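You operate a simulated robot arm through the tools that you are given. There is no shell and no other tool.

You are at the controls of a simulated two-armed robot. One attempt, no reset.

TASK
Clear the winder: reels to the rack, draw bar back, counter to nought.
Fine: leave both clamps open.

It is judged by the outcome, as a careful person would: the job done as asked, and still so three seconds after it is handed in. It fails if anything else is knocked over, pushed out of place, dropped, spilled or broken.

THE ROBOT
Two 7-joint arms with fingered hands on one trunk that stands fixed in place. Base frame: the origin is at the foot of the trunk, x ahead of it, y to its left, z up; the work surface is at about z = 800. Lengths are in mm, angles in degrees, forces in N, time in s.
The left shoulder is at [50, 214, 869], the right one opposite. With the tool pointing down near the work surface each hand reaches from about 400 to 900 mm from the base axis, measured 20 degrees to its own side. Payload 3 kg a hand.
The tool frame of a hand sits at the grasp point between the pads (the TCP): z along the fingers, y along the line on which they close. The tips reach 26 mm beyond it. The gripper opens to 132 mm. The gripper's body begins 73 mm behind the TCP. The gripper is a hand of 3 fingers: y runs from the thumb to the fingers, the wrist lies at [0, 0, -229] in the tool frame, and closing takes about 1.5 s.
Orientation is that of the tool frame in the base frame, as [roll, pitch, yaw] about the fixed x, y, z axes, in that order (R = Rz(yaw) Ry(pitch) Rx(roll)). With the fingers straight down and closing along the base's y, the tool's x points along the base's -x, its y along +y and its z along -z.

THE INTERFACE
- The arms move only by the tool drive_tool. It takes "left_series", "right_series" or both (then of equal length, played together; a hand with none holds still); each is a list of rows, each a list of 7 numbers: the shift along the tool's x, y, z in mm, then the turn, a rotation vector about the tool's x, y, z in degrees, then the gripper command, from -1 (fully open) to 1 (shut), values between in proportion. In form: [[dx, dy, dz, rx, ry, rz, jaw], ...]. A call has 1 to 20 rows; each row shifts and turns the commanded pose from where the row before left it, along the tool's axes as they then stand. A row lasts 0.2 s, in which the tool goes at most 50 mm and 8.6 degrees; a call with a longer step from one row to the next is refused whole, and so is a gripper value outside its range. Where a pose cannot be reached the arm comes as near as it can. A force on the tool above 40 N (or 10 N above the force at the start of the call, whichever is more), or a blocked arm, ends the call early, and 0.2 s more pass. The fingers move at their own pace (about 72 mm/s each) and stop on an object; they squeeze with about 27 N. The grip force told is the motor's: it shows also when the fingers shut on nothing. Time passes only in rows, and 0.2 s behind the last, so rows that do not move let the fingers close. It gives the time, the measured TCP pose, the force on the tool (base axes), the opening and the grip force at its end, in the units of the frame above (readings bear some noise), with the torque about the TCP (base axes, N m) and any sound that the robot's microphone picked up.
- Cameras (640 x 400 px; columns grow to the right, rows downward): "scene" is now at [39.8, -7.8, 1508.1]; the picture's right is [-0.10, -1.00, 0.00], its down [-0.56, 0.06, -0.82] and it looks along [0.82, -0.08, -0.57] (base axes); focal length 328 px, centre (320, 200). "left" rides on the left gripper at [-62, 3, -92] in its tool frame; the picture's right is [-0.05, -1.00, 0.00], its down [0.83, -0.04, -0.56] and it looks along [0.55, -0.03, 0.83] (tool axes); focal length 230 px, centre (320, 200). "right" rides on the right gripper at [62, 3, -92] in its tool frame; the picture's right is [-0.05, 1.00, 0.00], its down [-0.83, -0.04, -0.56] and it looks along [-0.55, -0.03, 0.83] (tool axes); focal length 230 px, centre (320, 200).
- capture(camera): a new picture of that camera. No time passes.
- grasp_type(shape, hand): the hand has 3 fingers and takes this shape, open, in about a second: jaw (thumb against the fingers, like two jaws); tri (thumb and two fingers); tip (a fingertip pinch); poke (one finger out to press); point (the index stretched); flat (the hand flat); cup (the hand cupped); fist (a fist). The gripper value then closes the fingers along that shape, each until it touches; the sizes above hold for jaw. It gives what a move gives, with no picture.
- pan_tilt(pan, tilt): turns the head with the scene camera to pan (to the left, within 86 degrees either way) and tilt (down, from -29 to 69), counted from straight ahead of the robot. It gives what a move gives.
- probe_pixels(camera, pixels): for up to 12 pixels [column, row] of the newest picture of that camera ("zoom" is the newest enlarged one), the place [x, y, z] in the base frame of the surface seen there, good to about 2 mm. No time passes.
- close_up(camera, box): a new picture of the part [left, top, right, bottom] of that camera's present view, enlarged. No time passes.
- job_done(): hands the job in; it is judged then, once.

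Open the grippers and draw the arms clear of the work before you hand the job in, unless the task says otherwise.

The tools are called after "Request:" by a JSON object that holds its "op" and its "data". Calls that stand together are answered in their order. drive_tool: Moves the arms, as the interface text tells. Its arguments: {"type":"object","properties":{"left_series":{"type":"array","items":{"type":"array","items":{"type":"number"}}},"right_series":{"type":"array","items":{"type":"array","items":{"type":"number"}}}},"required":[]} The other tools are called the same way: grasp_type (shape, hand) gives the hand a shape; pan_tilt (pan, tilt) turns the head that bears the scene camera; capture (camera) takes a picture; probe_pixels (camera, pixels) gives the place of the surface under pixels of a picture; close_up (camera, box) takes an enlarged picture of a part of a camera's view; job_done () hands the job in.

At the start:

```text
time_s: 0.0
left_tool_pos: [425.1, 101.7, 1226.2]
left_tcp_rot: [180.0, 0.0, 166.6]
left_wrist_force: [0.6, 0.3, 0.1]
left_torque: [0.0, 0.03, -0.01]
left_opening: 131.9
left_grip_force: 0.0
left_shape: jaw
right_tool_pos: [455.4, -278.9, 1228.3]
right_tcp_rot: [179.9, -0.1, 166.6]
right_wrist_force: [0.2, -0.1, 0.2]
right_torque: [-0.01, 0.01, 0.01]
right_opening: 132.0
right_grip_force: 0.0
right_shape: jaw
head pan, tilt: [-5.6, 34.5]
```

scene: 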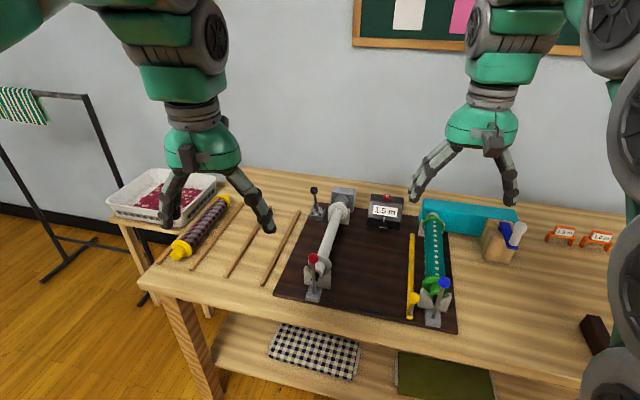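
right: 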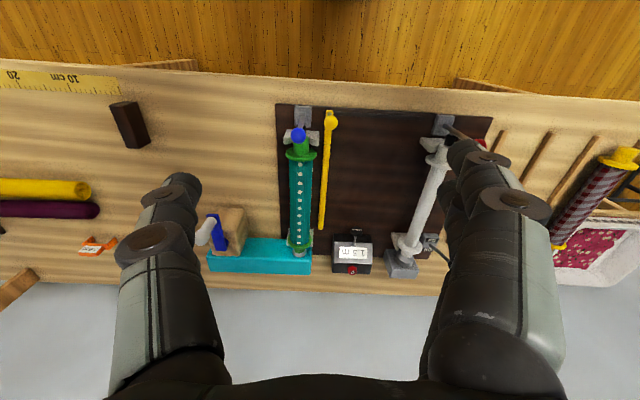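
left: 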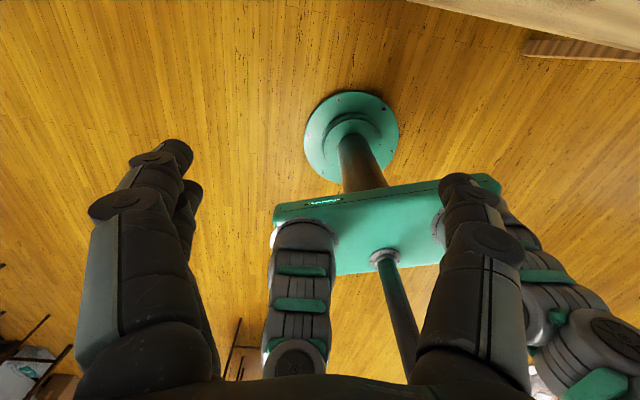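

The pictures show a winder board with a grey spindle (left, red clamp lever), a teal spindle (right, blue clamp lever), a yellow bar, and a counter reading 1.5 m. I take closer pictures of the parts before moving.

Request:
{"op": "close_up", "data": {"camera": "scene", "box": [270, 170, 470, 330]}}

Request:
{"op": "close_up", "data": {"camera": "scene", "box": [100, 160, 310, 300]}}

Request:
{"op": "close_up", "data": {"camera": "right", "box": [190, 90, 510, 290]}}

```text
2.50 times, centred on (370, 250) of scene
```

zoom: 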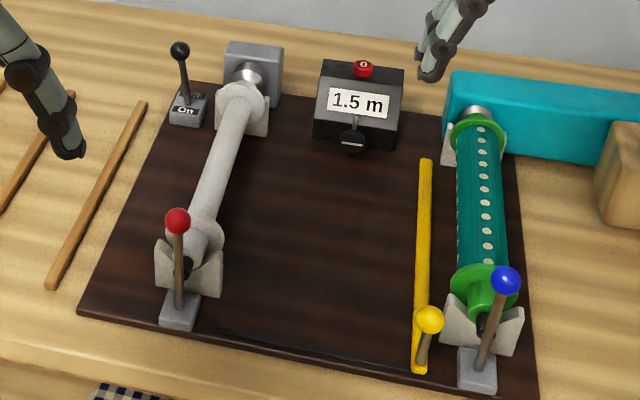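

```text
2.86 times, centred on (205, 230) of scene
```

zoom: 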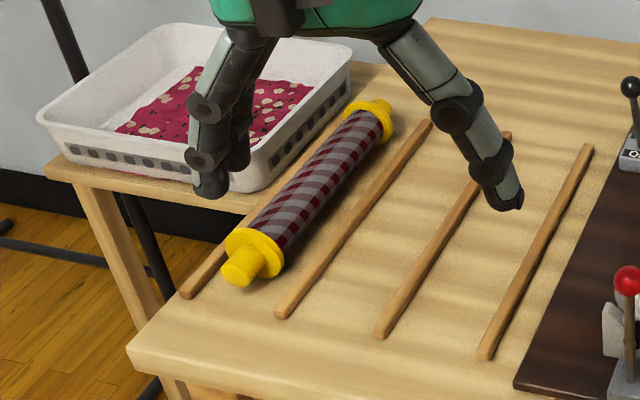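

```text
2.00 times, centred on (350, 190) of right
```

zoom: 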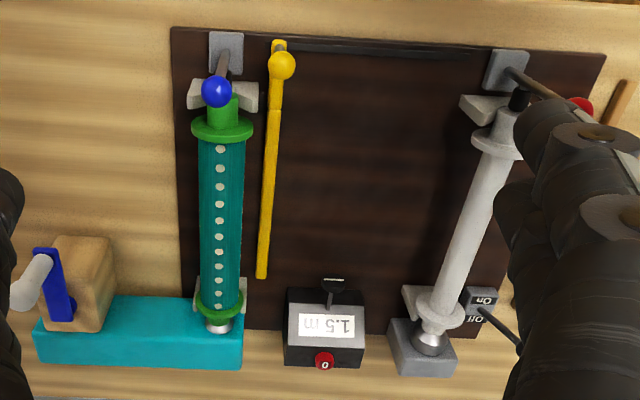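

I need a wider survey: the rack, labels and the right part of the table. I zoom on details first.

Request:
{"op": "close_up", "data": {"camera": "scene", "box": [270, 240, 350, 310]}}

Request:
{"op": "close_up", "data": {"camera": "scene", "box": [390, 260, 470, 330]}}

Request:
{"op": "close_up", "data": {"camera": "scene", "box": [300, 175, 420, 250]}}

Request:
{"op": "close_up", "data": {"camera": "scene", "box": [400, 180, 640, 330]}}

Request:
{"op": "close_up", "data": {"camera": "right", "box": [0, 60, 200, 290]}}

```text
5.71 times, centred on (310, 275) of scene
```

zoom: 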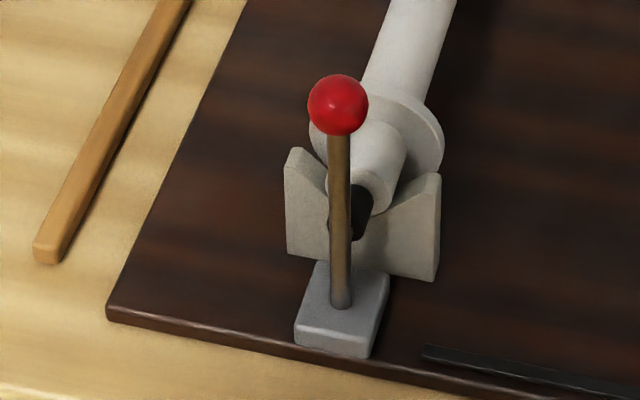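

```text
5.71 times, centred on (430, 295) of scene
```

zoom: 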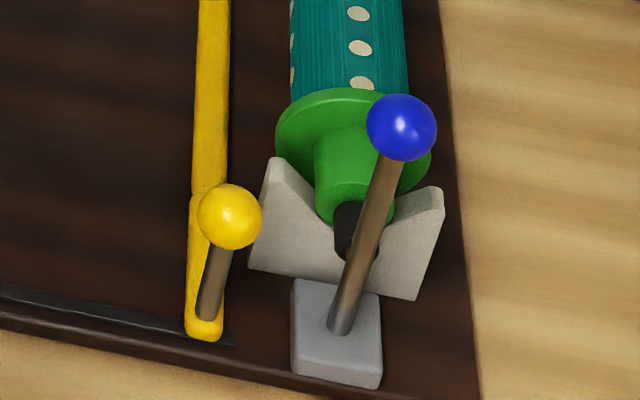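

```text
5.33 times, centred on (360, 212) of scene
```

zoom: 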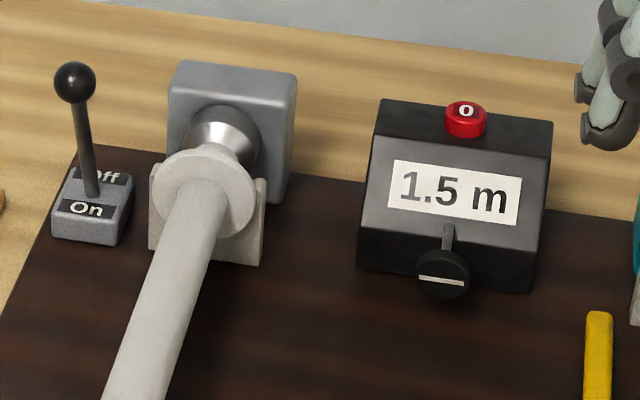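

```text
2.67 times, centred on (520, 255) of scene
```

zoom: 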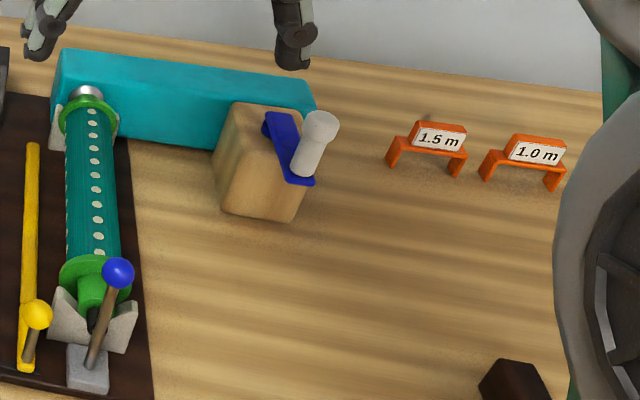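

```text
1.74 times, centred on (100, 175) of right
```

zoom: 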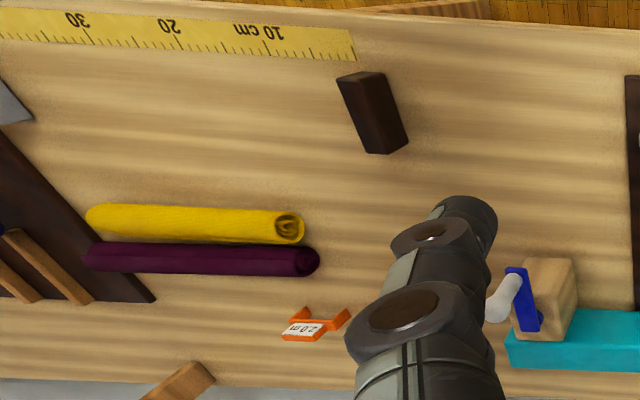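

More objects lie to the right of the table. I turn the head right to see them.

Request:
{"op": "pan_tilt", "data": {"pan": -45, "tilt": 40}}

Request:
{"op": "capture", "data": {"camera": "scene"}}

Request:
{"op": "pan_tilt", "data": {"pan": 25, "tilt": 45}}

Request:
{"op": "capture", "data": {"camera": "scene"}}

```text
time_s: 1.1
left_tool_pos: [424.4, 102.5, 1228.6]
left_tcp_rot: [-179.9, 0.0, 166.7]
left_wrist_force: [-0.8, 0.0, 0.4]
left_torque: [0.01, -0.04, 0.02]
left_opening: 131.7
left_grip_force: 0.0
left_shape: jaw
right_tool_pos: [454.7, -279.7, 1228.9]
right_tcp_rot: [-180.0, 0.0, 166.5]
right_wrist_force: [-0.6, 0.4, -1.1]
right_torque: [-0.02, 0.03, -0.03]
right_opening: 131.7
right_grip_force: 0.1
right_shape: jaw
head pan, tilt: [-45.0, 40.0]
```

```text
taken
```

scene: 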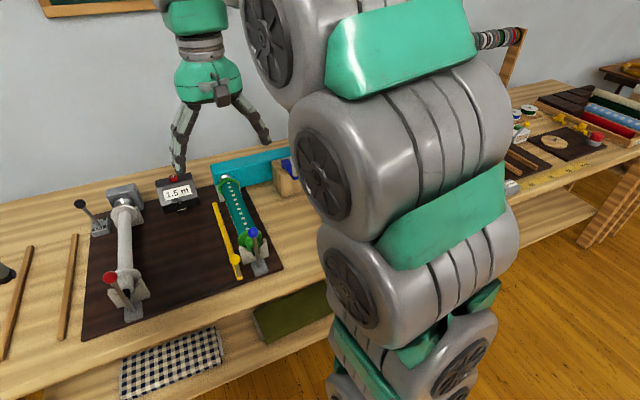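

```text
time_s: 2.5
left_tool_pos: [423.9, 102.4, 1227.0]
left_tcp_rot: [-180.0, -0.1, 166.6]
left_wrist_force: [0.3, -0.4, -0.7]
left_torque: [0.01, -0.01, -0.02]
left_opening: 132.0
left_grip_force: 0.1
left_shape: jaw
right_tool_pos: [454.4, -278.5, 1227.7]
right_tcp_rot: [-180.0, 0.0, 166.7]
right_wrist_force: [0.4, 0.0, 0.0]
right_torque: [0.02, 0.03, -0.02]
right_opening: 131.9
right_grip_force: 0.1
right_shape: jaw
head pan, tilt: [25.0, 45.0]
```

```text
taken
```

scene: 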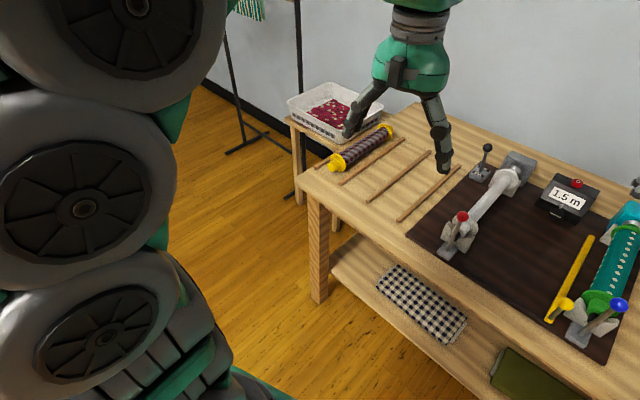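

The rack is the four rails left of the winder, with two free slots. I set the head to look over the winder and rack together and measure.

Request:
{"op": "pan_tilt", "data": {"pan": 4, "tilt": 48}}

Request:
{"op": "capture", "data": {"camera": "scene"}}

```text
time_s: 3.3
left_tool_pos: [425.5, 102.1, 1228.4]
left_tcp_rot: [-180.0, 0.0, 166.5]
left_wrist_force: [-0.1, -0.7, -0.1]
left_torque: [-0.03, 0.05, 0.01]
left_opening: 132.0
left_grip_force: 0.1
left_shape: jaw
right_tool_pos: [454.5, -278.3, 1227.3]
right_tcp_rot: [180.0, 0.0, 166.6]
right_wrist_force: [0.3, 0.9, 0.5]
right_torque: [0.0, -0.03, -0.01]
right_opening: 131.9
right_grip_force: 0.0
right_shape: jaw
head pan, tilt: [4.0, 48.0]
```

```text
taken
```

scene: 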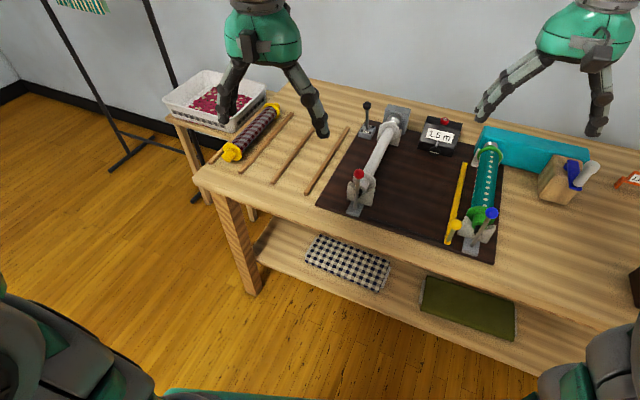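

Now I enlarge the board and rack for probing.

Request:
{"op": "close_up", "data": {"camera": "scene", "box": [310, 90, 518, 270]}}

```text
2.22 times, centred on (414, 180) of scene
```

zoom: 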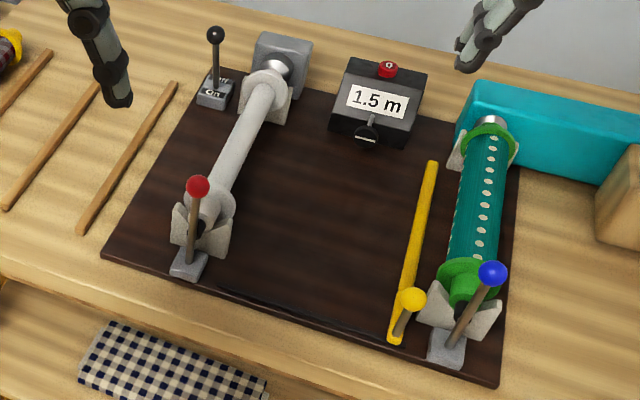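

Request:
{"op": "probe_pixels", "data": {"camera": "zoom", "pixels": [[198, 186], [189, 264], [210, 200], [268, 92], [215, 33], [213, 95], [388, 67], [378, 100], [367, 130], [491, 273], [452, 345], [413, 299]]}}

Request:
{"op": "probe_pixels", "data": {"camera": "zoom", "pixels": [[395, 337], [432, 163], [466, 292], [465, 268], [477, 210], [490, 130], [490, 118], [345, 317], [220, 287], [83, 230], [174, 84], [110, 255]]}}

Request:
{"op": "probe_pixels", "data": {"camera": "zoom", "pixels": [[7, 206], [95, 86], [497, 383], [520, 165], [280, 65], [300, 45], [216, 228], [178, 215], [240, 150], [215, 205], [262, 85], [490, 320]]}}

```text
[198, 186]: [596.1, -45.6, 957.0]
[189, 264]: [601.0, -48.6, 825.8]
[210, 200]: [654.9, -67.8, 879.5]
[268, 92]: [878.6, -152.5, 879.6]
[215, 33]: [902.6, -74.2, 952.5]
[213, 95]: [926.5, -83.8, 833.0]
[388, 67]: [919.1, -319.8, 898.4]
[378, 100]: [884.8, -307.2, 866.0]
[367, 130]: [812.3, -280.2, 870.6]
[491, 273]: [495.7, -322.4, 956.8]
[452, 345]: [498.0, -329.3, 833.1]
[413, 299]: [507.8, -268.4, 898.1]
```

```text
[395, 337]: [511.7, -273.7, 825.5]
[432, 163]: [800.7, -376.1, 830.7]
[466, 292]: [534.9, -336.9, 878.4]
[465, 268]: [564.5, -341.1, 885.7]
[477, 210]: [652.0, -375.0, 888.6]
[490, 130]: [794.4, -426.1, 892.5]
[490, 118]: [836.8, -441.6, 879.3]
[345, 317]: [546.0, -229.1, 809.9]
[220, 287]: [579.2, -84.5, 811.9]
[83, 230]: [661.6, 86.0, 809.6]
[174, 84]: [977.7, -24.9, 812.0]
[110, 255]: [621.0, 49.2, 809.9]
```

```text
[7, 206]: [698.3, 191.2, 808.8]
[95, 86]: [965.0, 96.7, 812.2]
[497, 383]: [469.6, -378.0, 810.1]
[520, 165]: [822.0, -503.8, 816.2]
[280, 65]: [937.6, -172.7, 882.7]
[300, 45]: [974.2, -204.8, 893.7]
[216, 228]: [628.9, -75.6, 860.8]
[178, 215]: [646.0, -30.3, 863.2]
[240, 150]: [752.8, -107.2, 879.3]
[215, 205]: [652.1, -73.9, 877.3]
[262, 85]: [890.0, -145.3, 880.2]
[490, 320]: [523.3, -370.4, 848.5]
```

I enlarge the clamps and the draw bar to learn their state and hinge direction.

Request:
{"op": "close_up", "data": {"camera": "scene", "box": [335, 160, 395, 220]}}

Request:
{"op": "probe_pixels", "data": {"camera": "zoom", "pixels": [[320, 100], [320, 150], [320, 200], [320, 250]]}}

Request:
{"op": "close_up", "data": {"camera": "scene", "box": [440, 195, 510, 255]}}

```text
6.67 times, centred on (365, 190) of scene
```

zoom: 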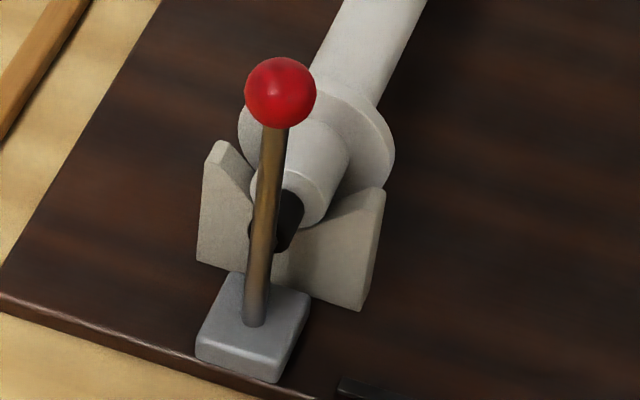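

```text
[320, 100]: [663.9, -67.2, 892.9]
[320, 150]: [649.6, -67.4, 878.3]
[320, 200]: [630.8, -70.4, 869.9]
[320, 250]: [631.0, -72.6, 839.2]
```

```text
6.67 times, centred on (475, 225) of scene
```

zoom: 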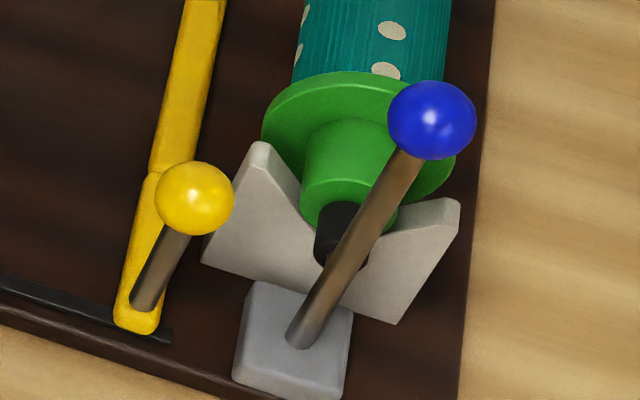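

Probing points on the blue clamp view now.

Request:
{"op": "probe_pixels", "data": {"camera": "zoom", "pixels": [[430, 120], [380, 210], [340, 275], [300, 335], [255, 330], [330, 390], [340, 215], [350, 150], [150, 290], [195, 200], [150, 320], [265, 150]]}}

Request:
{"op": "probe_pixels", "data": {"camera": "zoom", "pixels": [[450, 210], [290, 240], [385, 315], [80, 310], [160, 335], [300, 130], [330, 30], [400, 30], [175, 160], [345, 260], [245, 290], [345, 320]]}}

Request:
{"op": "close_up", "data": {"camera": "scene", "box": [335, 160, 395, 220]}}

Request:
{"op": "probe_pixels", "data": {"camera": "zoom", "pixels": [[280, 90], [268, 160], [260, 240], [252, 310], [205, 330], [285, 335], [290, 215], [310, 160], [240, 285], [218, 150], [380, 200], [365, 305]]}}

```text
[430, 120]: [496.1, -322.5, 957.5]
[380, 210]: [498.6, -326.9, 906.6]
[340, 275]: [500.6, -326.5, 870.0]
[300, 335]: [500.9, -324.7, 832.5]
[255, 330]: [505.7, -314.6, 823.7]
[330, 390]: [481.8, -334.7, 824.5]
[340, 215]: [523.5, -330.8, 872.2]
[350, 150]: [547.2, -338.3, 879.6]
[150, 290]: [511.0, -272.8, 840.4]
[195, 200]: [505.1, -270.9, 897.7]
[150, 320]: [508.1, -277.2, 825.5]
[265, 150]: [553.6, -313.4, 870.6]
```

```text
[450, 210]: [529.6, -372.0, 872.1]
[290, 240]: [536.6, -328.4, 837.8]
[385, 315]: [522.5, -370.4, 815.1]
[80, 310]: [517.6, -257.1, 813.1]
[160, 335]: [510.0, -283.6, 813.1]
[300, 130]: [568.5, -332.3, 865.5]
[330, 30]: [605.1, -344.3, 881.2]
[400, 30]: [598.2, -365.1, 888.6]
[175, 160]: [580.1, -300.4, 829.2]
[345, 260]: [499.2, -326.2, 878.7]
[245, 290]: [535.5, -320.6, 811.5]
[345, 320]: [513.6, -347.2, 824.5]
```

```text
6.67 times, centred on (365, 190) of scene
```

zoom: 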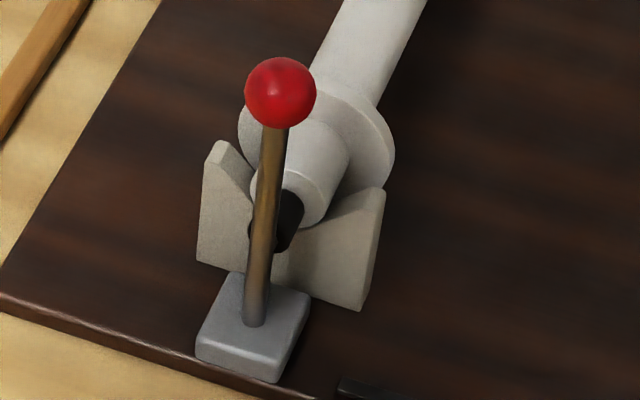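

```text
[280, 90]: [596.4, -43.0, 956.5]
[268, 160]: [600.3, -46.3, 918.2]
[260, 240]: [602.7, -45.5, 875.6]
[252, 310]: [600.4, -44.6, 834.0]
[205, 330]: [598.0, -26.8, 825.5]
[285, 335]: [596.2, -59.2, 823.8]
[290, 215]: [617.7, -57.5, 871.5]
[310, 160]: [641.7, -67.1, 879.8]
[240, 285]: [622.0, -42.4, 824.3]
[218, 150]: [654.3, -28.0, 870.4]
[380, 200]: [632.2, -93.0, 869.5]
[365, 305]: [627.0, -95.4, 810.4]
```

Levers are upright over their bases (x≈600,y≈-45 and x≈499,y≈-326). I zoom on the switch, counter, slot's left end, chucks and rack for further measures.

Request:
{"op": "close_up", "data": {"camera": "scene", "box": [345, 90, 425, 150]}}

Request:
{"op": "probe_pixels", "data": {"camera": "zoom", "pixels": [[170, 110], [180, 200], [185, 240], [190, 270], [340, 180], [370, 150], [330, 215], [380, 250], [300, 300], [270, 270], [410, 100], [340, 290]]}}

Request:
{"op": "close_up", "data": {"camera": "scene", "box": [410, 110, 510, 185]}}

Request:
{"op": "probe_pixels", "data": {"camera": "zoom", "pixels": [[195, 55], [190, 115], [185, 200], [500, 185], [490, 210], [490, 240], [480, 300], [430, 240], [540, 250], [520, 330], [450, 330], [330, 330]]}}

Request:
{"op": "close_up", "data": {"camera": "scene", "box": [195, 85, 355, 205]}}

Request:
{"op": "probe_pixels", "data": {"camera": "zoom", "pixels": [[150, 275], [175, 235], [220, 200], [310, 100], [330, 82], [60, 315], [205, 345], [310, 380], [450, 405], [310, 240], [440, 160], [585, 180]]}}

```text
6.67 times, centred on (385, 120) of scene
```

zoom: 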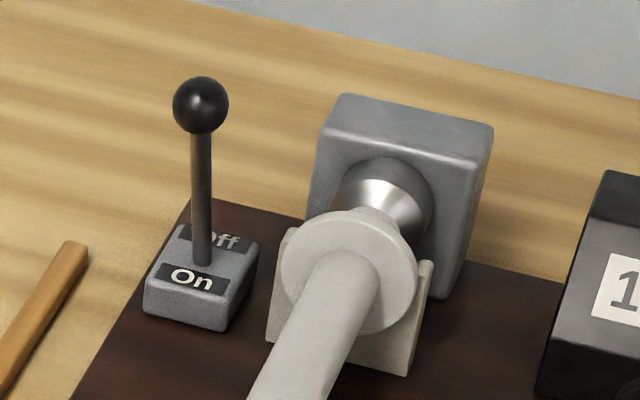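

```text
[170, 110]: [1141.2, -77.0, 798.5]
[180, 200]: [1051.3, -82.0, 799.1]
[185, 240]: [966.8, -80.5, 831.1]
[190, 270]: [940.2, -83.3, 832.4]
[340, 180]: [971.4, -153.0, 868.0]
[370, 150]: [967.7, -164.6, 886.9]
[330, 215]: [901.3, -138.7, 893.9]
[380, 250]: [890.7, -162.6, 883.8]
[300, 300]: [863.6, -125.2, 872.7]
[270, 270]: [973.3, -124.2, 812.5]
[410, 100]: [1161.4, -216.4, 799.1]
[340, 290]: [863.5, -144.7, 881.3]
```

```text
5.33 times, centred on (460, 148) of scene
```

zoom: 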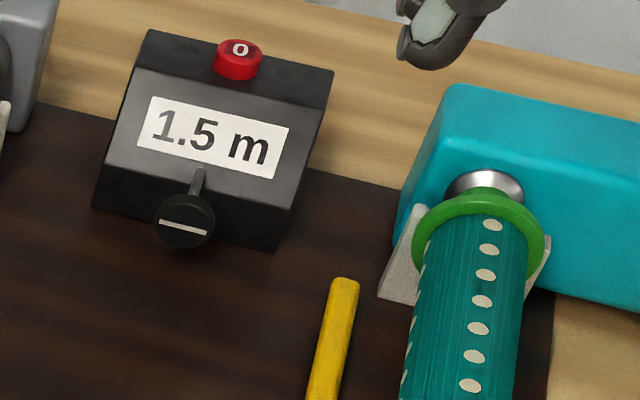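

```text
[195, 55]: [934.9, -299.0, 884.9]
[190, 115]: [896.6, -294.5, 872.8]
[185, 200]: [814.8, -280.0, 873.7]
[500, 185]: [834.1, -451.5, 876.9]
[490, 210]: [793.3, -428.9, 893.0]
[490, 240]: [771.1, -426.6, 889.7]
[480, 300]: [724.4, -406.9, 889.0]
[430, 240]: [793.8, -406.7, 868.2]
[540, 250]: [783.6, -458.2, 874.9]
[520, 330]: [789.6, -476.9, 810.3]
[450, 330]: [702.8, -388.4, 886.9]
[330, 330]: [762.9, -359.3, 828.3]
```

```text
3.33 times, centred on (275, 145) of scene
```

zoom: 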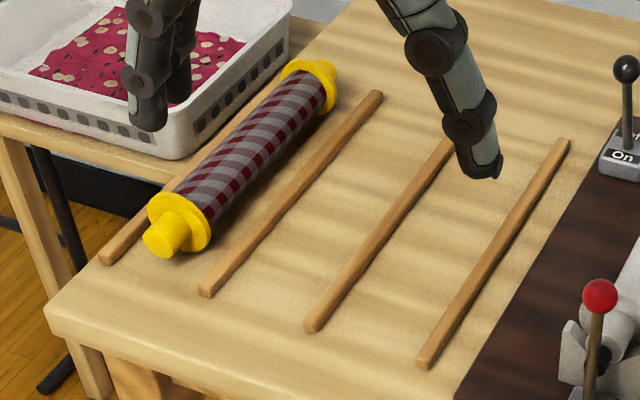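

```text
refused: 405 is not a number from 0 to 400
```

Probing the rack and the switch lever again.

Request:
{"op": "probe_pixels", "data": {"camera": "zoom", "pixels": [[160, 240], [180, 215], [220, 190], [305, 85], [325, 72], [105, 258], [205, 292], [310, 328], [425, 365], [375, 95], [560, 143], [255, 145]]}}

Request:
{"op": "close_up", "data": {"camera": "scene", "box": [355, 95, 385, 145]}}

Request:
{"op": "probe_pixels", "data": {"camera": "zoom", "pixels": [[275, 70], [278, 130], [282, 180], [285, 230], [288, 260], [265, 285], [310, 225]]}}

```text
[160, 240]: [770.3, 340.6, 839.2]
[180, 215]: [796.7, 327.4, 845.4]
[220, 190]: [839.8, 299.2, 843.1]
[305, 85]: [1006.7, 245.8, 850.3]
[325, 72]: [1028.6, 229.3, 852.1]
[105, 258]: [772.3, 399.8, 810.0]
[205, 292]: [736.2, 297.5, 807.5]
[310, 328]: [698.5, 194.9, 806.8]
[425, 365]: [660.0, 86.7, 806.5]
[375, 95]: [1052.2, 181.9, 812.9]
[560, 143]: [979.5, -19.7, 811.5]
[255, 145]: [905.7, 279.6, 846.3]
```

```text
8.00 times, centred on (370, 120) of scene
```

zoom: 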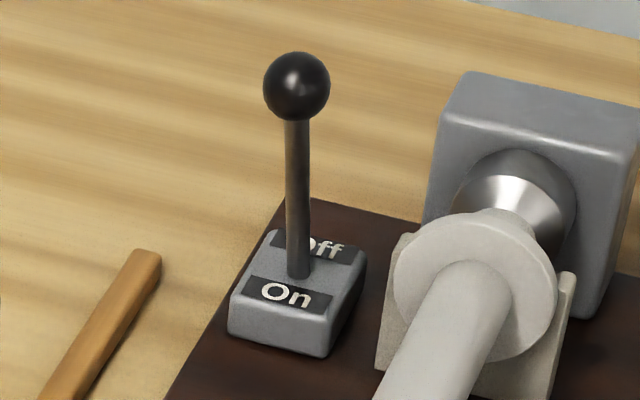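

```text
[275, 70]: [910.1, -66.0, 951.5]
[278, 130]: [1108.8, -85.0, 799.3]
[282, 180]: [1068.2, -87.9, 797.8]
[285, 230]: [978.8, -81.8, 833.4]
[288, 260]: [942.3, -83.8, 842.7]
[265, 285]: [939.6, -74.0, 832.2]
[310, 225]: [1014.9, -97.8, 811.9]
```

Board axes come out turned by about -19.7° about z; both levers stand upright (balls near [604,-328,948] and [605,-44,947]). I turn both hands to yaw ≈160.3 so they close across the board axis, and go above the two lever balls.

Request:
{"op": "drive_tool", "data": {"right_series": [[0, 0, 0, 0, 0, 6.3, -1], [-8, -4, 21, 0, 0, 0, -1], [-8, -4, 21, 0, 0, 0, -1], [-8, -4, 21, 0, 0, 0, -1], [-8, -4, 21, 0, 0, 0, -1], [-8, -4, 21, 0, 0, 0, -1], [-8, -4, 21, 0, 0, 0, -1], [-7, -3, 21, 0, 0, 0, -1], [-7, -3, 21, 0, 0, 0, -1]], "left_series": [[0, 0, 0, 0, 0, 6.3, -1], [-27.4, -9.5, 21, 0, 0, 0, -1], [-27.4, -9.5, 21, 0, 0, 0, -1], [-27.4, -9.5, 21, 0, 0, 0, -1], [-27.4, -9.5, 21, 0, 0, 0, -1], [-27.4, -9.5, 21, 0, 0, 0, -1], [-27.4, -9.5, 21, 0, 0, 0, -1], [-27.4, -9.5, 21, 0, 0, 0, -1], [-27.4, -9.5, 21, 0, 0, 0, -1]]}}

Request:
{"op": "capture", "data": {"camera": "scene"}}

Request:
{"op": "capture", "data": {"camera": "right"}}

Request:
{"op": "capture", "data": {"camera": "left"}}

```text
time_s: 5.3
left_tool_pos: [604.1, -43.9, 1061.2]
left_tcp_rot: [180.0, 0.1, 160.3]
left_wrist_force: [-0.7, -0.2, 0.2]
left_torque: [-0.02, -0.02, 0.0]
left_opening: 132.3
left_grip_force: 0.1
left_shape: jaw
right_tool_pos: [503.0, -328.9, 1059.9]
right_tcp_rot: [180.0, 0.0, 160.3]
right_wrist_force: [0.3, -0.3, -0.8]
right_torque: [0.08, 0.05, 0.02]
right_opening: 131.9
right_grip_force: 0.1
right_shape: jaw
head pan, tilt: [4.0, 48.0]
```

```text
taken
```

scene: 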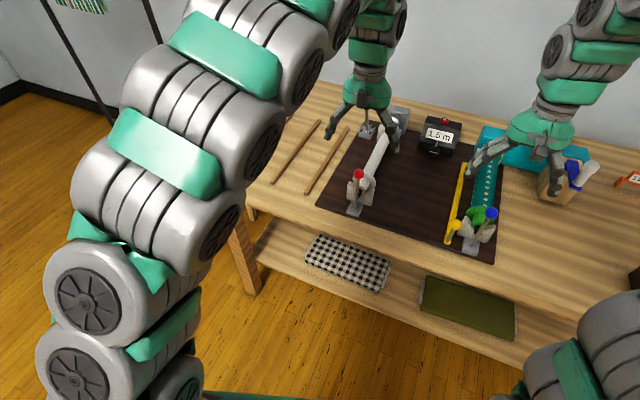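

```text
taken
```

right: 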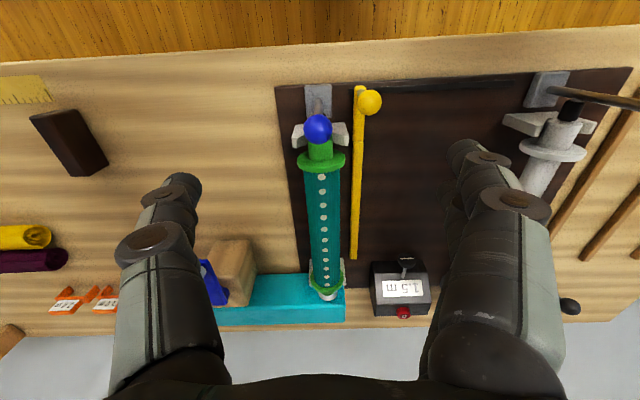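

```text
taken
```

left: 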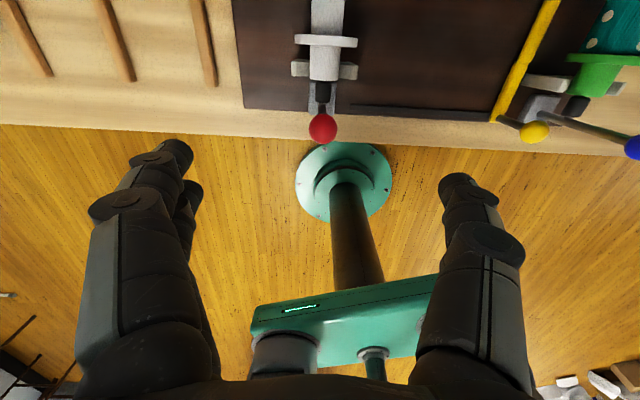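

Right view: blue ball at (318,128), lever base at (317,95); left view: red ball at (323,128). I probe these for precise centres and also the draw-bar slot's left end.

Request:
{"op": "probe_pixels", "data": {"camera": "right", "pixels": [[318, 120], [370, 95], [318, 92], [385, 86], [515, 77], [521, 82], [340, 183], [303, 183], [322, 160], [327, 290], [405, 262], [403, 312]]}}

Request:
{"op": "close_up", "data": {"camera": "right", "box": [270, 70, 430, 170]}}

Request:
{"op": "close_up", "data": {"camera": "left", "box": [260, 0, 420, 150]}}

Request:
{"op": "close_up", "data": {"camera": "right", "box": [270, 220, 430, 330]}}

```text
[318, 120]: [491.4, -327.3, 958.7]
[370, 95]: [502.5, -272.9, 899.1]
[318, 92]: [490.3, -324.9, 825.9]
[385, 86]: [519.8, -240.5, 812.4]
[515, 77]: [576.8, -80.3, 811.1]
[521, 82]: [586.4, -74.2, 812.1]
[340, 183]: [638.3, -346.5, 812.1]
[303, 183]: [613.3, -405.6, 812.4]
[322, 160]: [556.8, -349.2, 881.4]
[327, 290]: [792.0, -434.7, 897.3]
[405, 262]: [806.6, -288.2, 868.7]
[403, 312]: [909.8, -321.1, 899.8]
```

```text
4.00 times, centred on (350, 120) of right
```

zoom: 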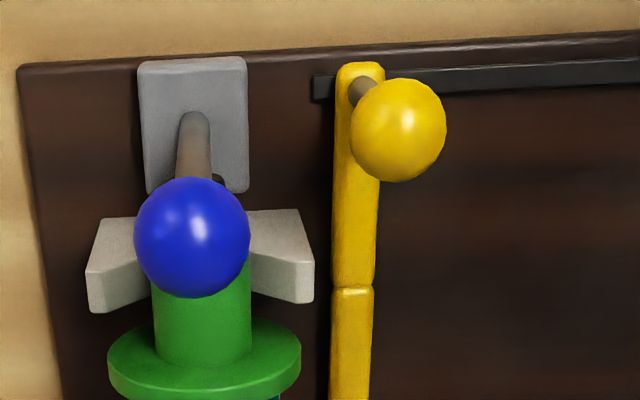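

```text
2.67 times, centred on (340, 75) of left
```

zoom: 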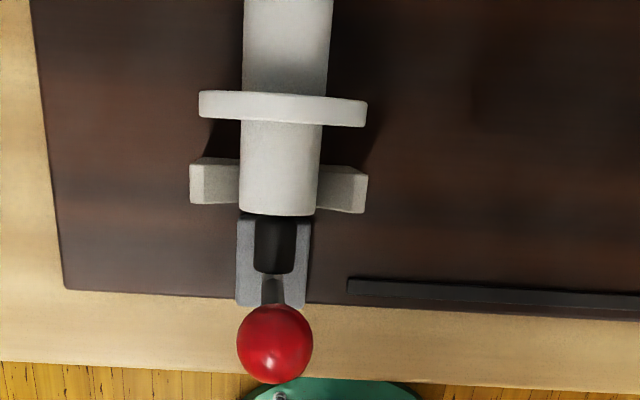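

```text
3.64 times, centred on (350, 275) of right
```

zoom: 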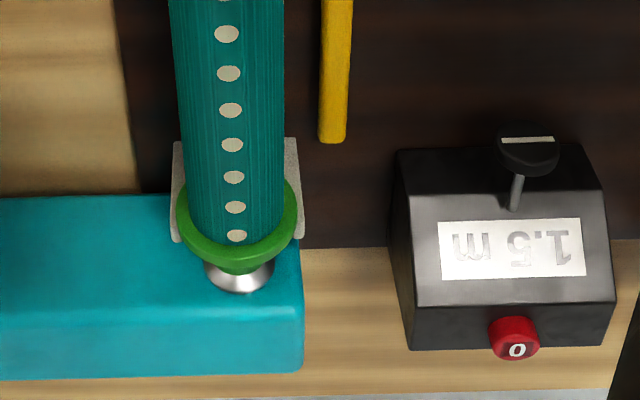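

Both TCPs stand within 2 mm of the ball axes. I lower both hands to ball height (z≈948), still open.

Request:
{"op": "drive_tool", "data": {"right_series": [[0, 1, 20, 0, 0, 0, -1], [0, 0, 20, 0, 0, 0, -0.6], [0, 0, 20, 0, 0, 0, -0.4], [0, 0, 20, 0, 0, 0, -0.4], [0, 0, 20, 0, 0, 0, -0.4], [0, 0, 11, 0, 0, 0, -0.4], [0, 0, 0, 0, 0, 0, -0.4]], "left_series": [[0, 0, 20, 0, 0, 0, -1], [0, 0, 20, 0, 0, 0, -0.6], [0, 0, 20, 0, 0, 0, -0.4], [0, 0, 20, 0, 0, 0, -0.4], [0, 0, 20, 0, 0, 0, -0.4], [0, 0, 12, 0, 0, 0, -0.4], [0, 0, 0, 0, 0, 0, -0.4]]}}

Request:
{"op": "capture", "data": {"camera": "right"}}

Request:
{"op": "capture", "data": {"camera": "left"}}

Request:
{"op": "capture", "data": {"camera": "scene"}}

```text
time_s: 6.9
left_tool_pos: [603.2, -44.7, 947.3]
left_tcp_rot: [-180.0, 0.0, 160.4]
left_wrist_force: [0.4, 0.2, -0.2]
left_torque: [0.03, 0.01, 0.0]
left_opening: 93.1
left_grip_force: 0.1
left_shape: jaw
right_tool_pos: [502.9, -327.1, 948.9]
right_tcp_rot: [180.0, 0.1, 160.3]
right_wrist_force: [0.4, -0.1, -0.2]
right_torque: [-0.01, -0.01, 0.0]
right_opening: 92.9
right_grip_force: 0.0
right_shape: jaw
head pan, tilt: [4.0, 48.0]
```

```text
taken
```

right: 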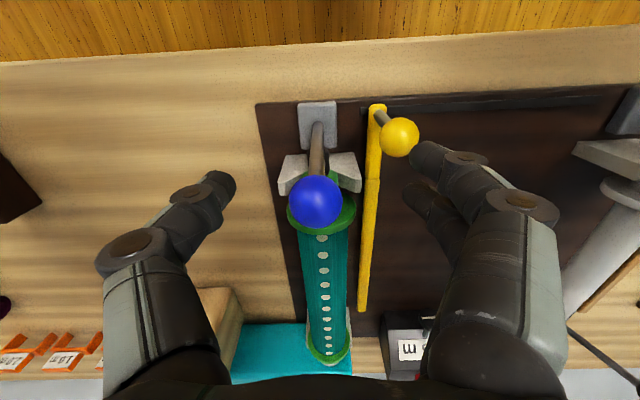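

```text
taken
```

left: 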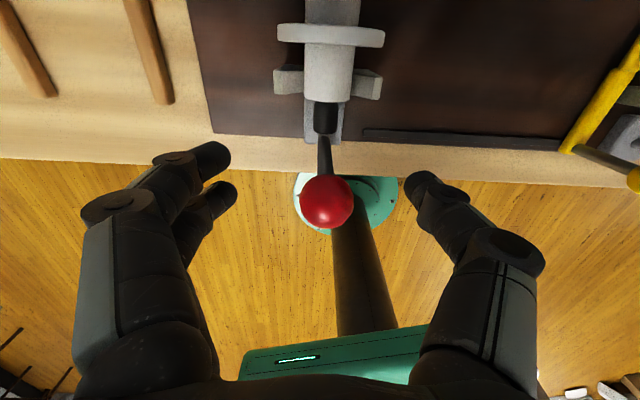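

```text
taken
```

scene: 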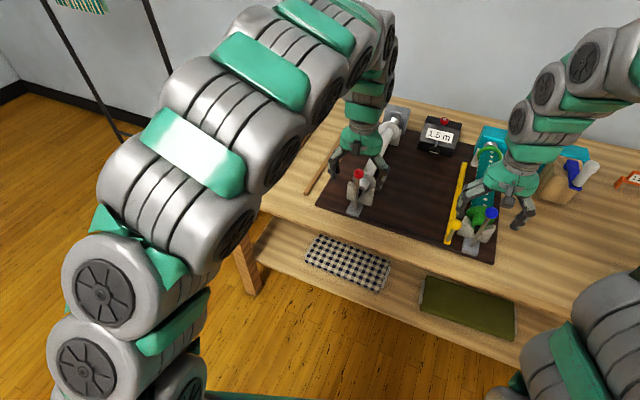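

Both balls sit at the picture centre, between the pads. I close both hands on the balls.

Request:
{"op": "drive_tool", "data": {"right_series": [[0, 0, 0, 0, 0, 0, 0.3], [0, 0, 0, 0, 0, 0, 0.6], [0, 0, 0, 0, 0, 0, 1], [0, 0, 0, 0, 0, 0, 1], [0, 0, 0, 0, 0, 0, 1], [0, 0, 0, 0, 0, 0, 1], [0, 0, 0, 0, 0, 0, 1]], "left_series": [[0, 0, 0, 0, 0, 0, 0.3], [0, 0, 0, 0, 0, 0, 0.6], [0, 0, 0, 0, 0, 0, 1], [0, 0, 0, 0, 0, 0, 1], [0, 0, 0, 0, 0, 0, 1], [0, 0, 0, 0, 0, 0, 1], [0, 0, 0, 0, 0, 0, 1]]}}

Request:
{"op": "capture", "data": {"camera": "right"}}

Request:
{"op": "capture", "data": {"camera": "left"}}

```text
time_s: 8.5
left_tool_pos: [602.9, -43.3, 946.6]
left_tcp_rot: [-180.0, -0.1, 160.3]
left_wrist_force: [-1.9, -6.9, -14.3]
left_torque: [-0.16, 0.06, 0.0]
left_opening: 0.2
left_grip_force: 26.8
left_shape: jaw
right_tool_pos: [503.1, -328.1, 948.0]
right_tcp_rot: [180.0, -0.1, 160.3]
right_wrist_force: [-1.8, -4.2, -18.0]
right_torque: [-0.04, 0.06, 0.0]
right_opening: 0.0
right_grip_force: 26.9
right_shape: jaw
head pan, tilt: [4.0, 48.0]
```

```text
taken
```

right: 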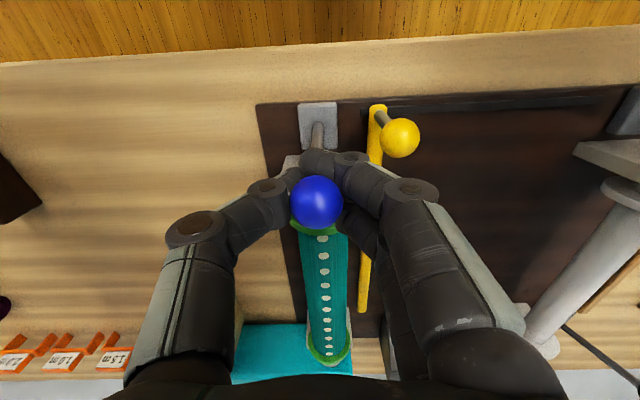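

```text
taken
```

left: 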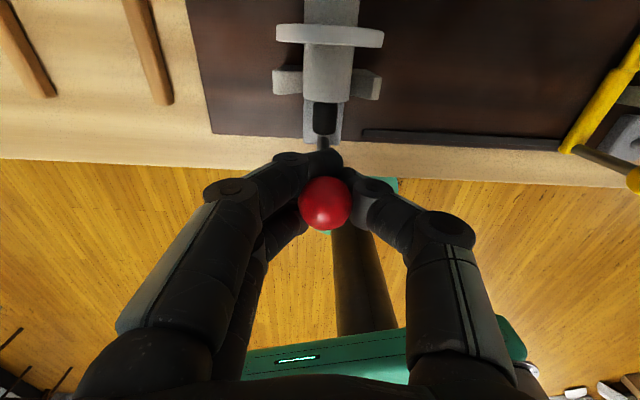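

The fingers have closed just under the balls (grip ≈27 N). I test-pull the blue lever toward the robot with the right hand along a short arc.

Request:
{"op": "drive_tool", "data": {"right_series": [[6, 0, 0.2, 0, 0, 0, 1], [6, 0, 0.5, 0, 0, 0, 1], [6, 0, 0.8, 0, 0, 0, 1]]}}

Request:
{"op": "capture", "data": {"camera": "right"}}

```text
time_s: 9.3
left_tool_pos: [604.7, -45.1, 947.3]
left_tcp_rot: [-180.0, -0.1, 160.3]
left_wrist_force: [-3.4, -8.3, -16.0]
left_torque: [-0.17, 0.04, -0.05]
left_opening: 0.0
left_grip_force: 27.0
left_shape: jaw
right_tool_pos: [486.1, -322.1, 946.8]
right_tcp_rot: [-179.9, 0.0, 160.4]
right_wrist_force: [5.1, -13.9, -27.8]
right_torque: [-0.21, -0.57, 0.09]
right_opening: 0.0
right_grip_force: 26.8
right_shape: jaw
head pan, tilt: [4.0, 48.0]
```

```text
taken
```

right: 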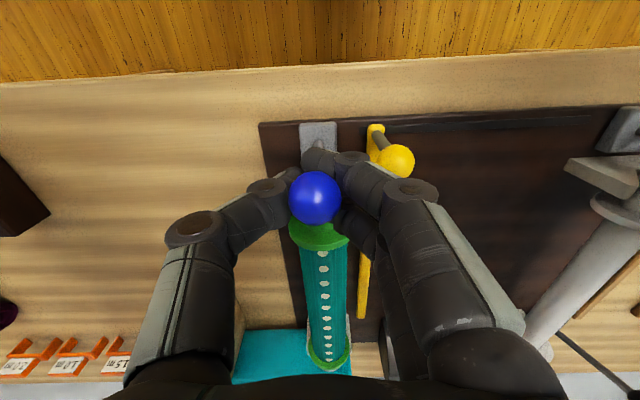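

The ball stayed in the grip and the lever followed 18 mm, so it swings toward the robot. I continue along the arc (pivot ≈ z 818, radius ≈ 130).

Request:
{"op": "drive_tool", "data": {"right_series": [[9, 0, 2.5, 0, 0, 0, 1], [8.8, 0, 2.5, 0, 0, 0, 1], [8.7, 0, 3, 0, 0, 0, 1], [8.4, 0, 3.6, 0, 0, 0, 1], [8.1, 0, 4.2, 0, 0, 0, 1]]}}

Request:
{"op": "capture", "data": {"camera": "right"}}

```text
time_s: 10.5
left_tool_pos: [602.4, -43.3, 946.4]
left_tcp_rot: [180.0, -0.2, 160.2]
left_wrist_force: [-1.2, -5.5, -9.2]
left_torque: [-0.18, 0.04, -0.02]
left_opening: 0.1
left_grip_force: 27.2
left_shape: jaw
right_tool_pos: [449.4, -309.2, 932.0]
right_tcp_rot: [-179.9, 0.2, 160.3]
right_wrist_force: [12.3, -14.5, -21.8]
right_torque: [-0.37, -0.42, 0.12]
right_opening: 0.0
right_grip_force: 26.8
right_shape: jaw
head pan, tilt: [4.0, 48.0]
stopped in row 5 (right hand): the force on the tool passed its limit at 42 N (the readings are from after the stop); the commanded pose is now the measured one
```

```text
taken
```

right: 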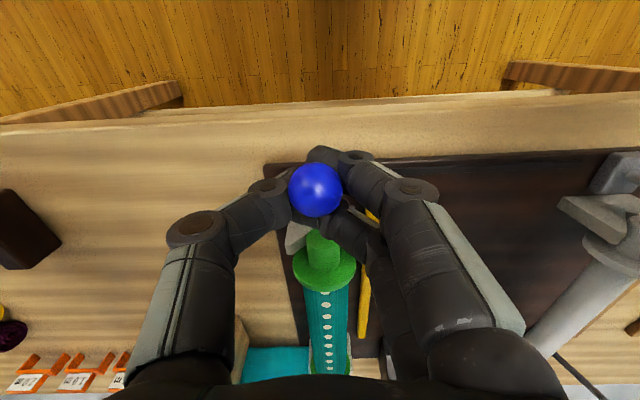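

The pull stopped at 42 N after ≈57 mm (≈26°). I look at the clamp to see whether the pin has come out.

Request:
{"op": "close_up", "data": {"camera": "scene", "box": [430, 180, 520, 265]}}

Request:
{"op": "close_up", "data": {"camera": "left", "box": [480, 60, 640, 220]}}

Request:
{"op": "close_up", "data": {"camera": "right", "box": [240, 130, 400, 290]}}

```text
4.71 times, centred on (475, 222) of scene
```

zoom: 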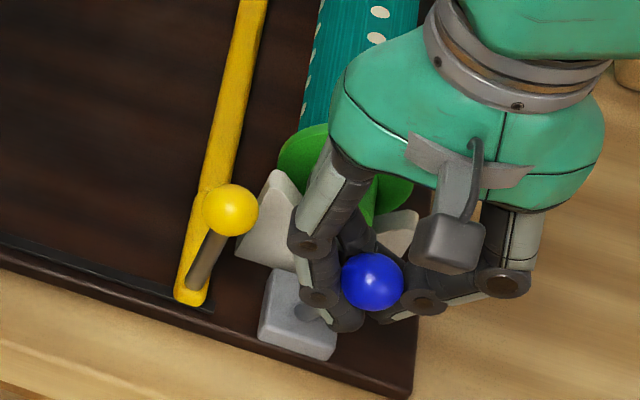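

```text
2.50 times, centred on (560, 140) of left
```

zoom: 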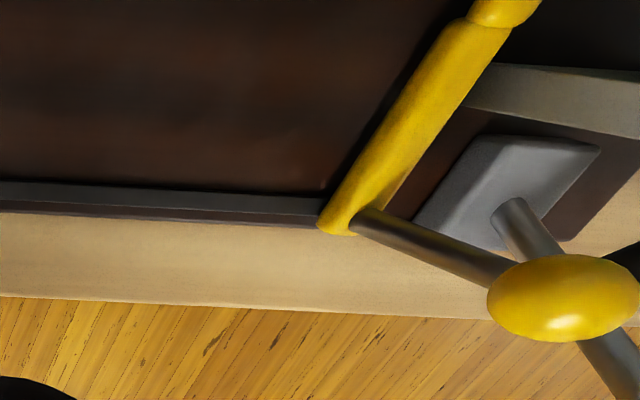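

```text
2.50 times, centred on (320, 210) of right
```

zoom: 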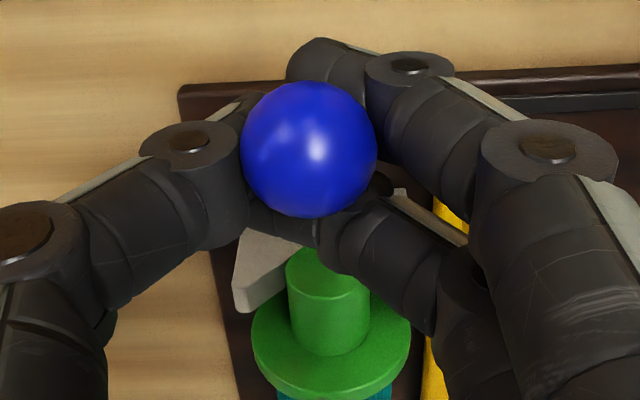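

Fingers hide the clamp. I open the right hand and raise it clear to see how the lever rests now.

Request:
{"op": "drive_tool", "data": {"right_series": [[0, 0, 0, 0, 0, 0, 0.5], [0, 0, 0, 0, 0, 0, 0], [0, 0, 0, 0, 0, 0, -0.4], [0, 0, 0, 0, 0, 0, -0.4], [0, 0, 0, 0, 0, 0, -0.4], [0, 0, -15, 0, 0, 0, -0.4], [0, 0, -25, 0, 0, 0, -0.4], [0, 0, -30, 0, 0, 0, -0.4], [0, 0, -30, 0, 0, 0, -0.4]]}}

Request:
{"op": "capture", "data": {"camera": "right"}}

Request:
{"op": "close_up", "data": {"camera": "scene", "box": [430, 180, 520, 265]}}

```text
time_s: 12.5
left_tool_pos: [603.6, -44.0, 947.4]
left_tcp_rot: [180.0, -0.2, 160.3]
left_wrist_force: [-3.2, -8.7, -20.3]
left_torque: [-0.22, 0.07, -0.01]
left_opening: 0.0
left_grip_force: 26.8
left_shape: jaw
right_tool_pos: [449.2, -308.3, 1034.8]
right_tcp_rot: [180.0, 0.1, 160.2]
right_wrist_force: [-0.4, -0.3, -0.6]
right_torque: [0.01, -0.02, 0.0]
right_opening: 92.3
right_grip_force: 0.0
right_shape: jaw
head pan, tilt: [4.0, 48.0]
```

```text
taken
```

right: 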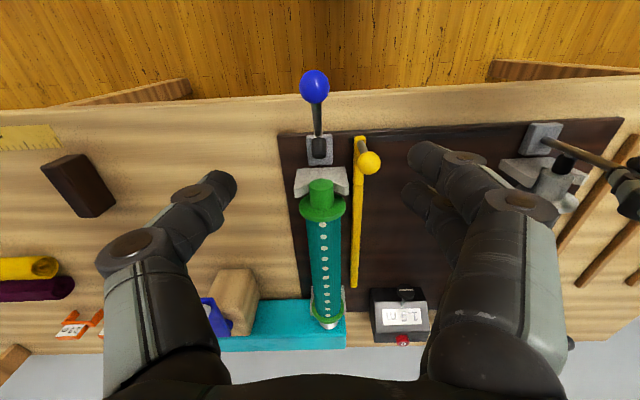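

```text
4.71 times, centred on (475, 222) of scene
```

zoom: 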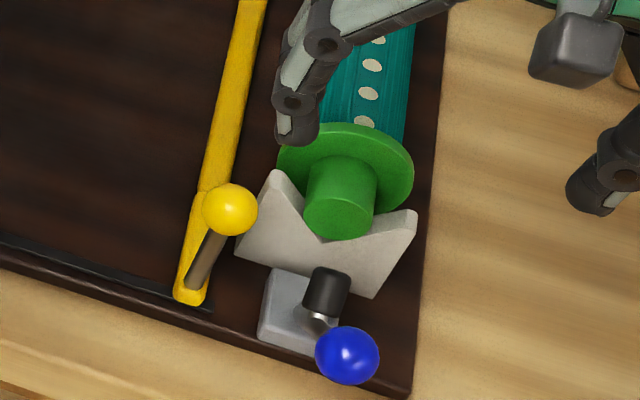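

The blue lever now lies back and its pin is out of the hub. I check the ball position and the counter display.

Request:
{"op": "close_up", "data": {"camera": "right", "box": [260, 60, 440, 350]}}

Request:
{"op": "probe_pixels", "data": {"camera": "right", "pixels": [[314, 85], [319, 148], [318, 135], [321, 190], [308, 172], [340, 180]]}}

Request:
{"op": "close_up", "data": {"camera": "right", "box": [360, 270, 450, 360]}}

```text
1.38 times, centred on (350, 205) of right
```

zoom: 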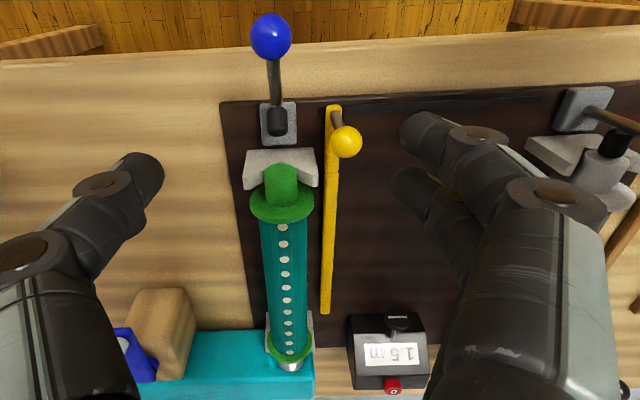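

```text
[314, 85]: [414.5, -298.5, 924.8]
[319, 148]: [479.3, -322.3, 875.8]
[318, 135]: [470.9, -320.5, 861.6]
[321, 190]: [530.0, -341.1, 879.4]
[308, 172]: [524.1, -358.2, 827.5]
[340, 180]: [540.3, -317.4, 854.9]
```

```text
4.44 times, centred on (405, 315) of right
```

zoom: 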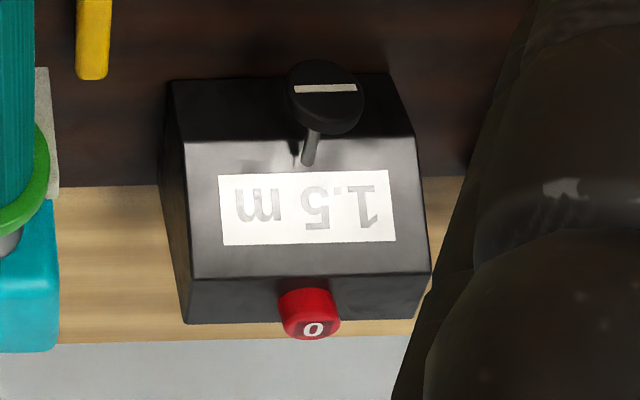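

The blue lever settled at ≈45° on its own after release – an open rest position. I repeat the same pull on the red lever with the left hand.

Request:
{"op": "drive_tool", "data": {"left_series": [[6, 0, 0.4, 0, 0, 0, 1], [6, 0, 0.8, 0, 0, 0, 1], [7, 0, 1.2, 0, 0, 0, 1], [8, 0, 2, 0, 0, 0, 1], [8, 0, 2.5, 0, 0, 0, 1], [8, 0, 3, 0, 0, 0, 1], [7, 0, 3.5, 0, 0, 0, 1]]}}

Request:
{"op": "capture", "data": {"camera": "left"}}

```text
time_s: 14.1
left_tool_pos: [556.4, -27.9, 935.1]
left_tcp_rot: [-179.9, -0.1, 160.3]
left_wrist_force: [4.1, -15.0, -7.9]
left_torque: [-0.62, -0.36, 0.11]
left_opening: 0.0
left_grip_force: 27.5
left_shape: jaw
right_tool_pos: [449.2, -307.3, 1032.0]
right_tcp_rot: [-180.0, 0.1, 160.3]
right_wrist_force: [0.3, -0.2, 0.2]
right_torque: [-0.02, 0.01, 0.01]
right_opening: 91.9
right_grip_force: 0.1
right_shape: jaw
head pan, tilt: [4.0, 48.0]
```

```text
taken
```

left: 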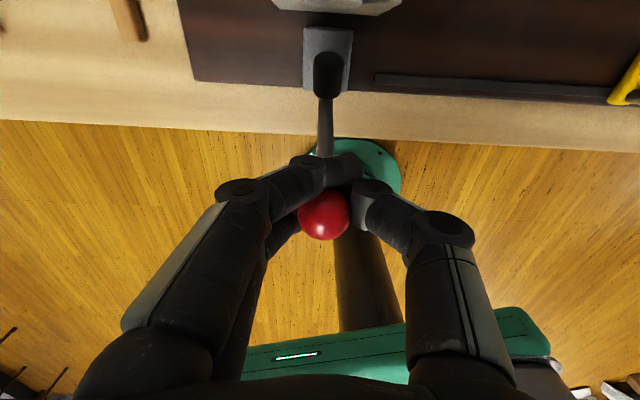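

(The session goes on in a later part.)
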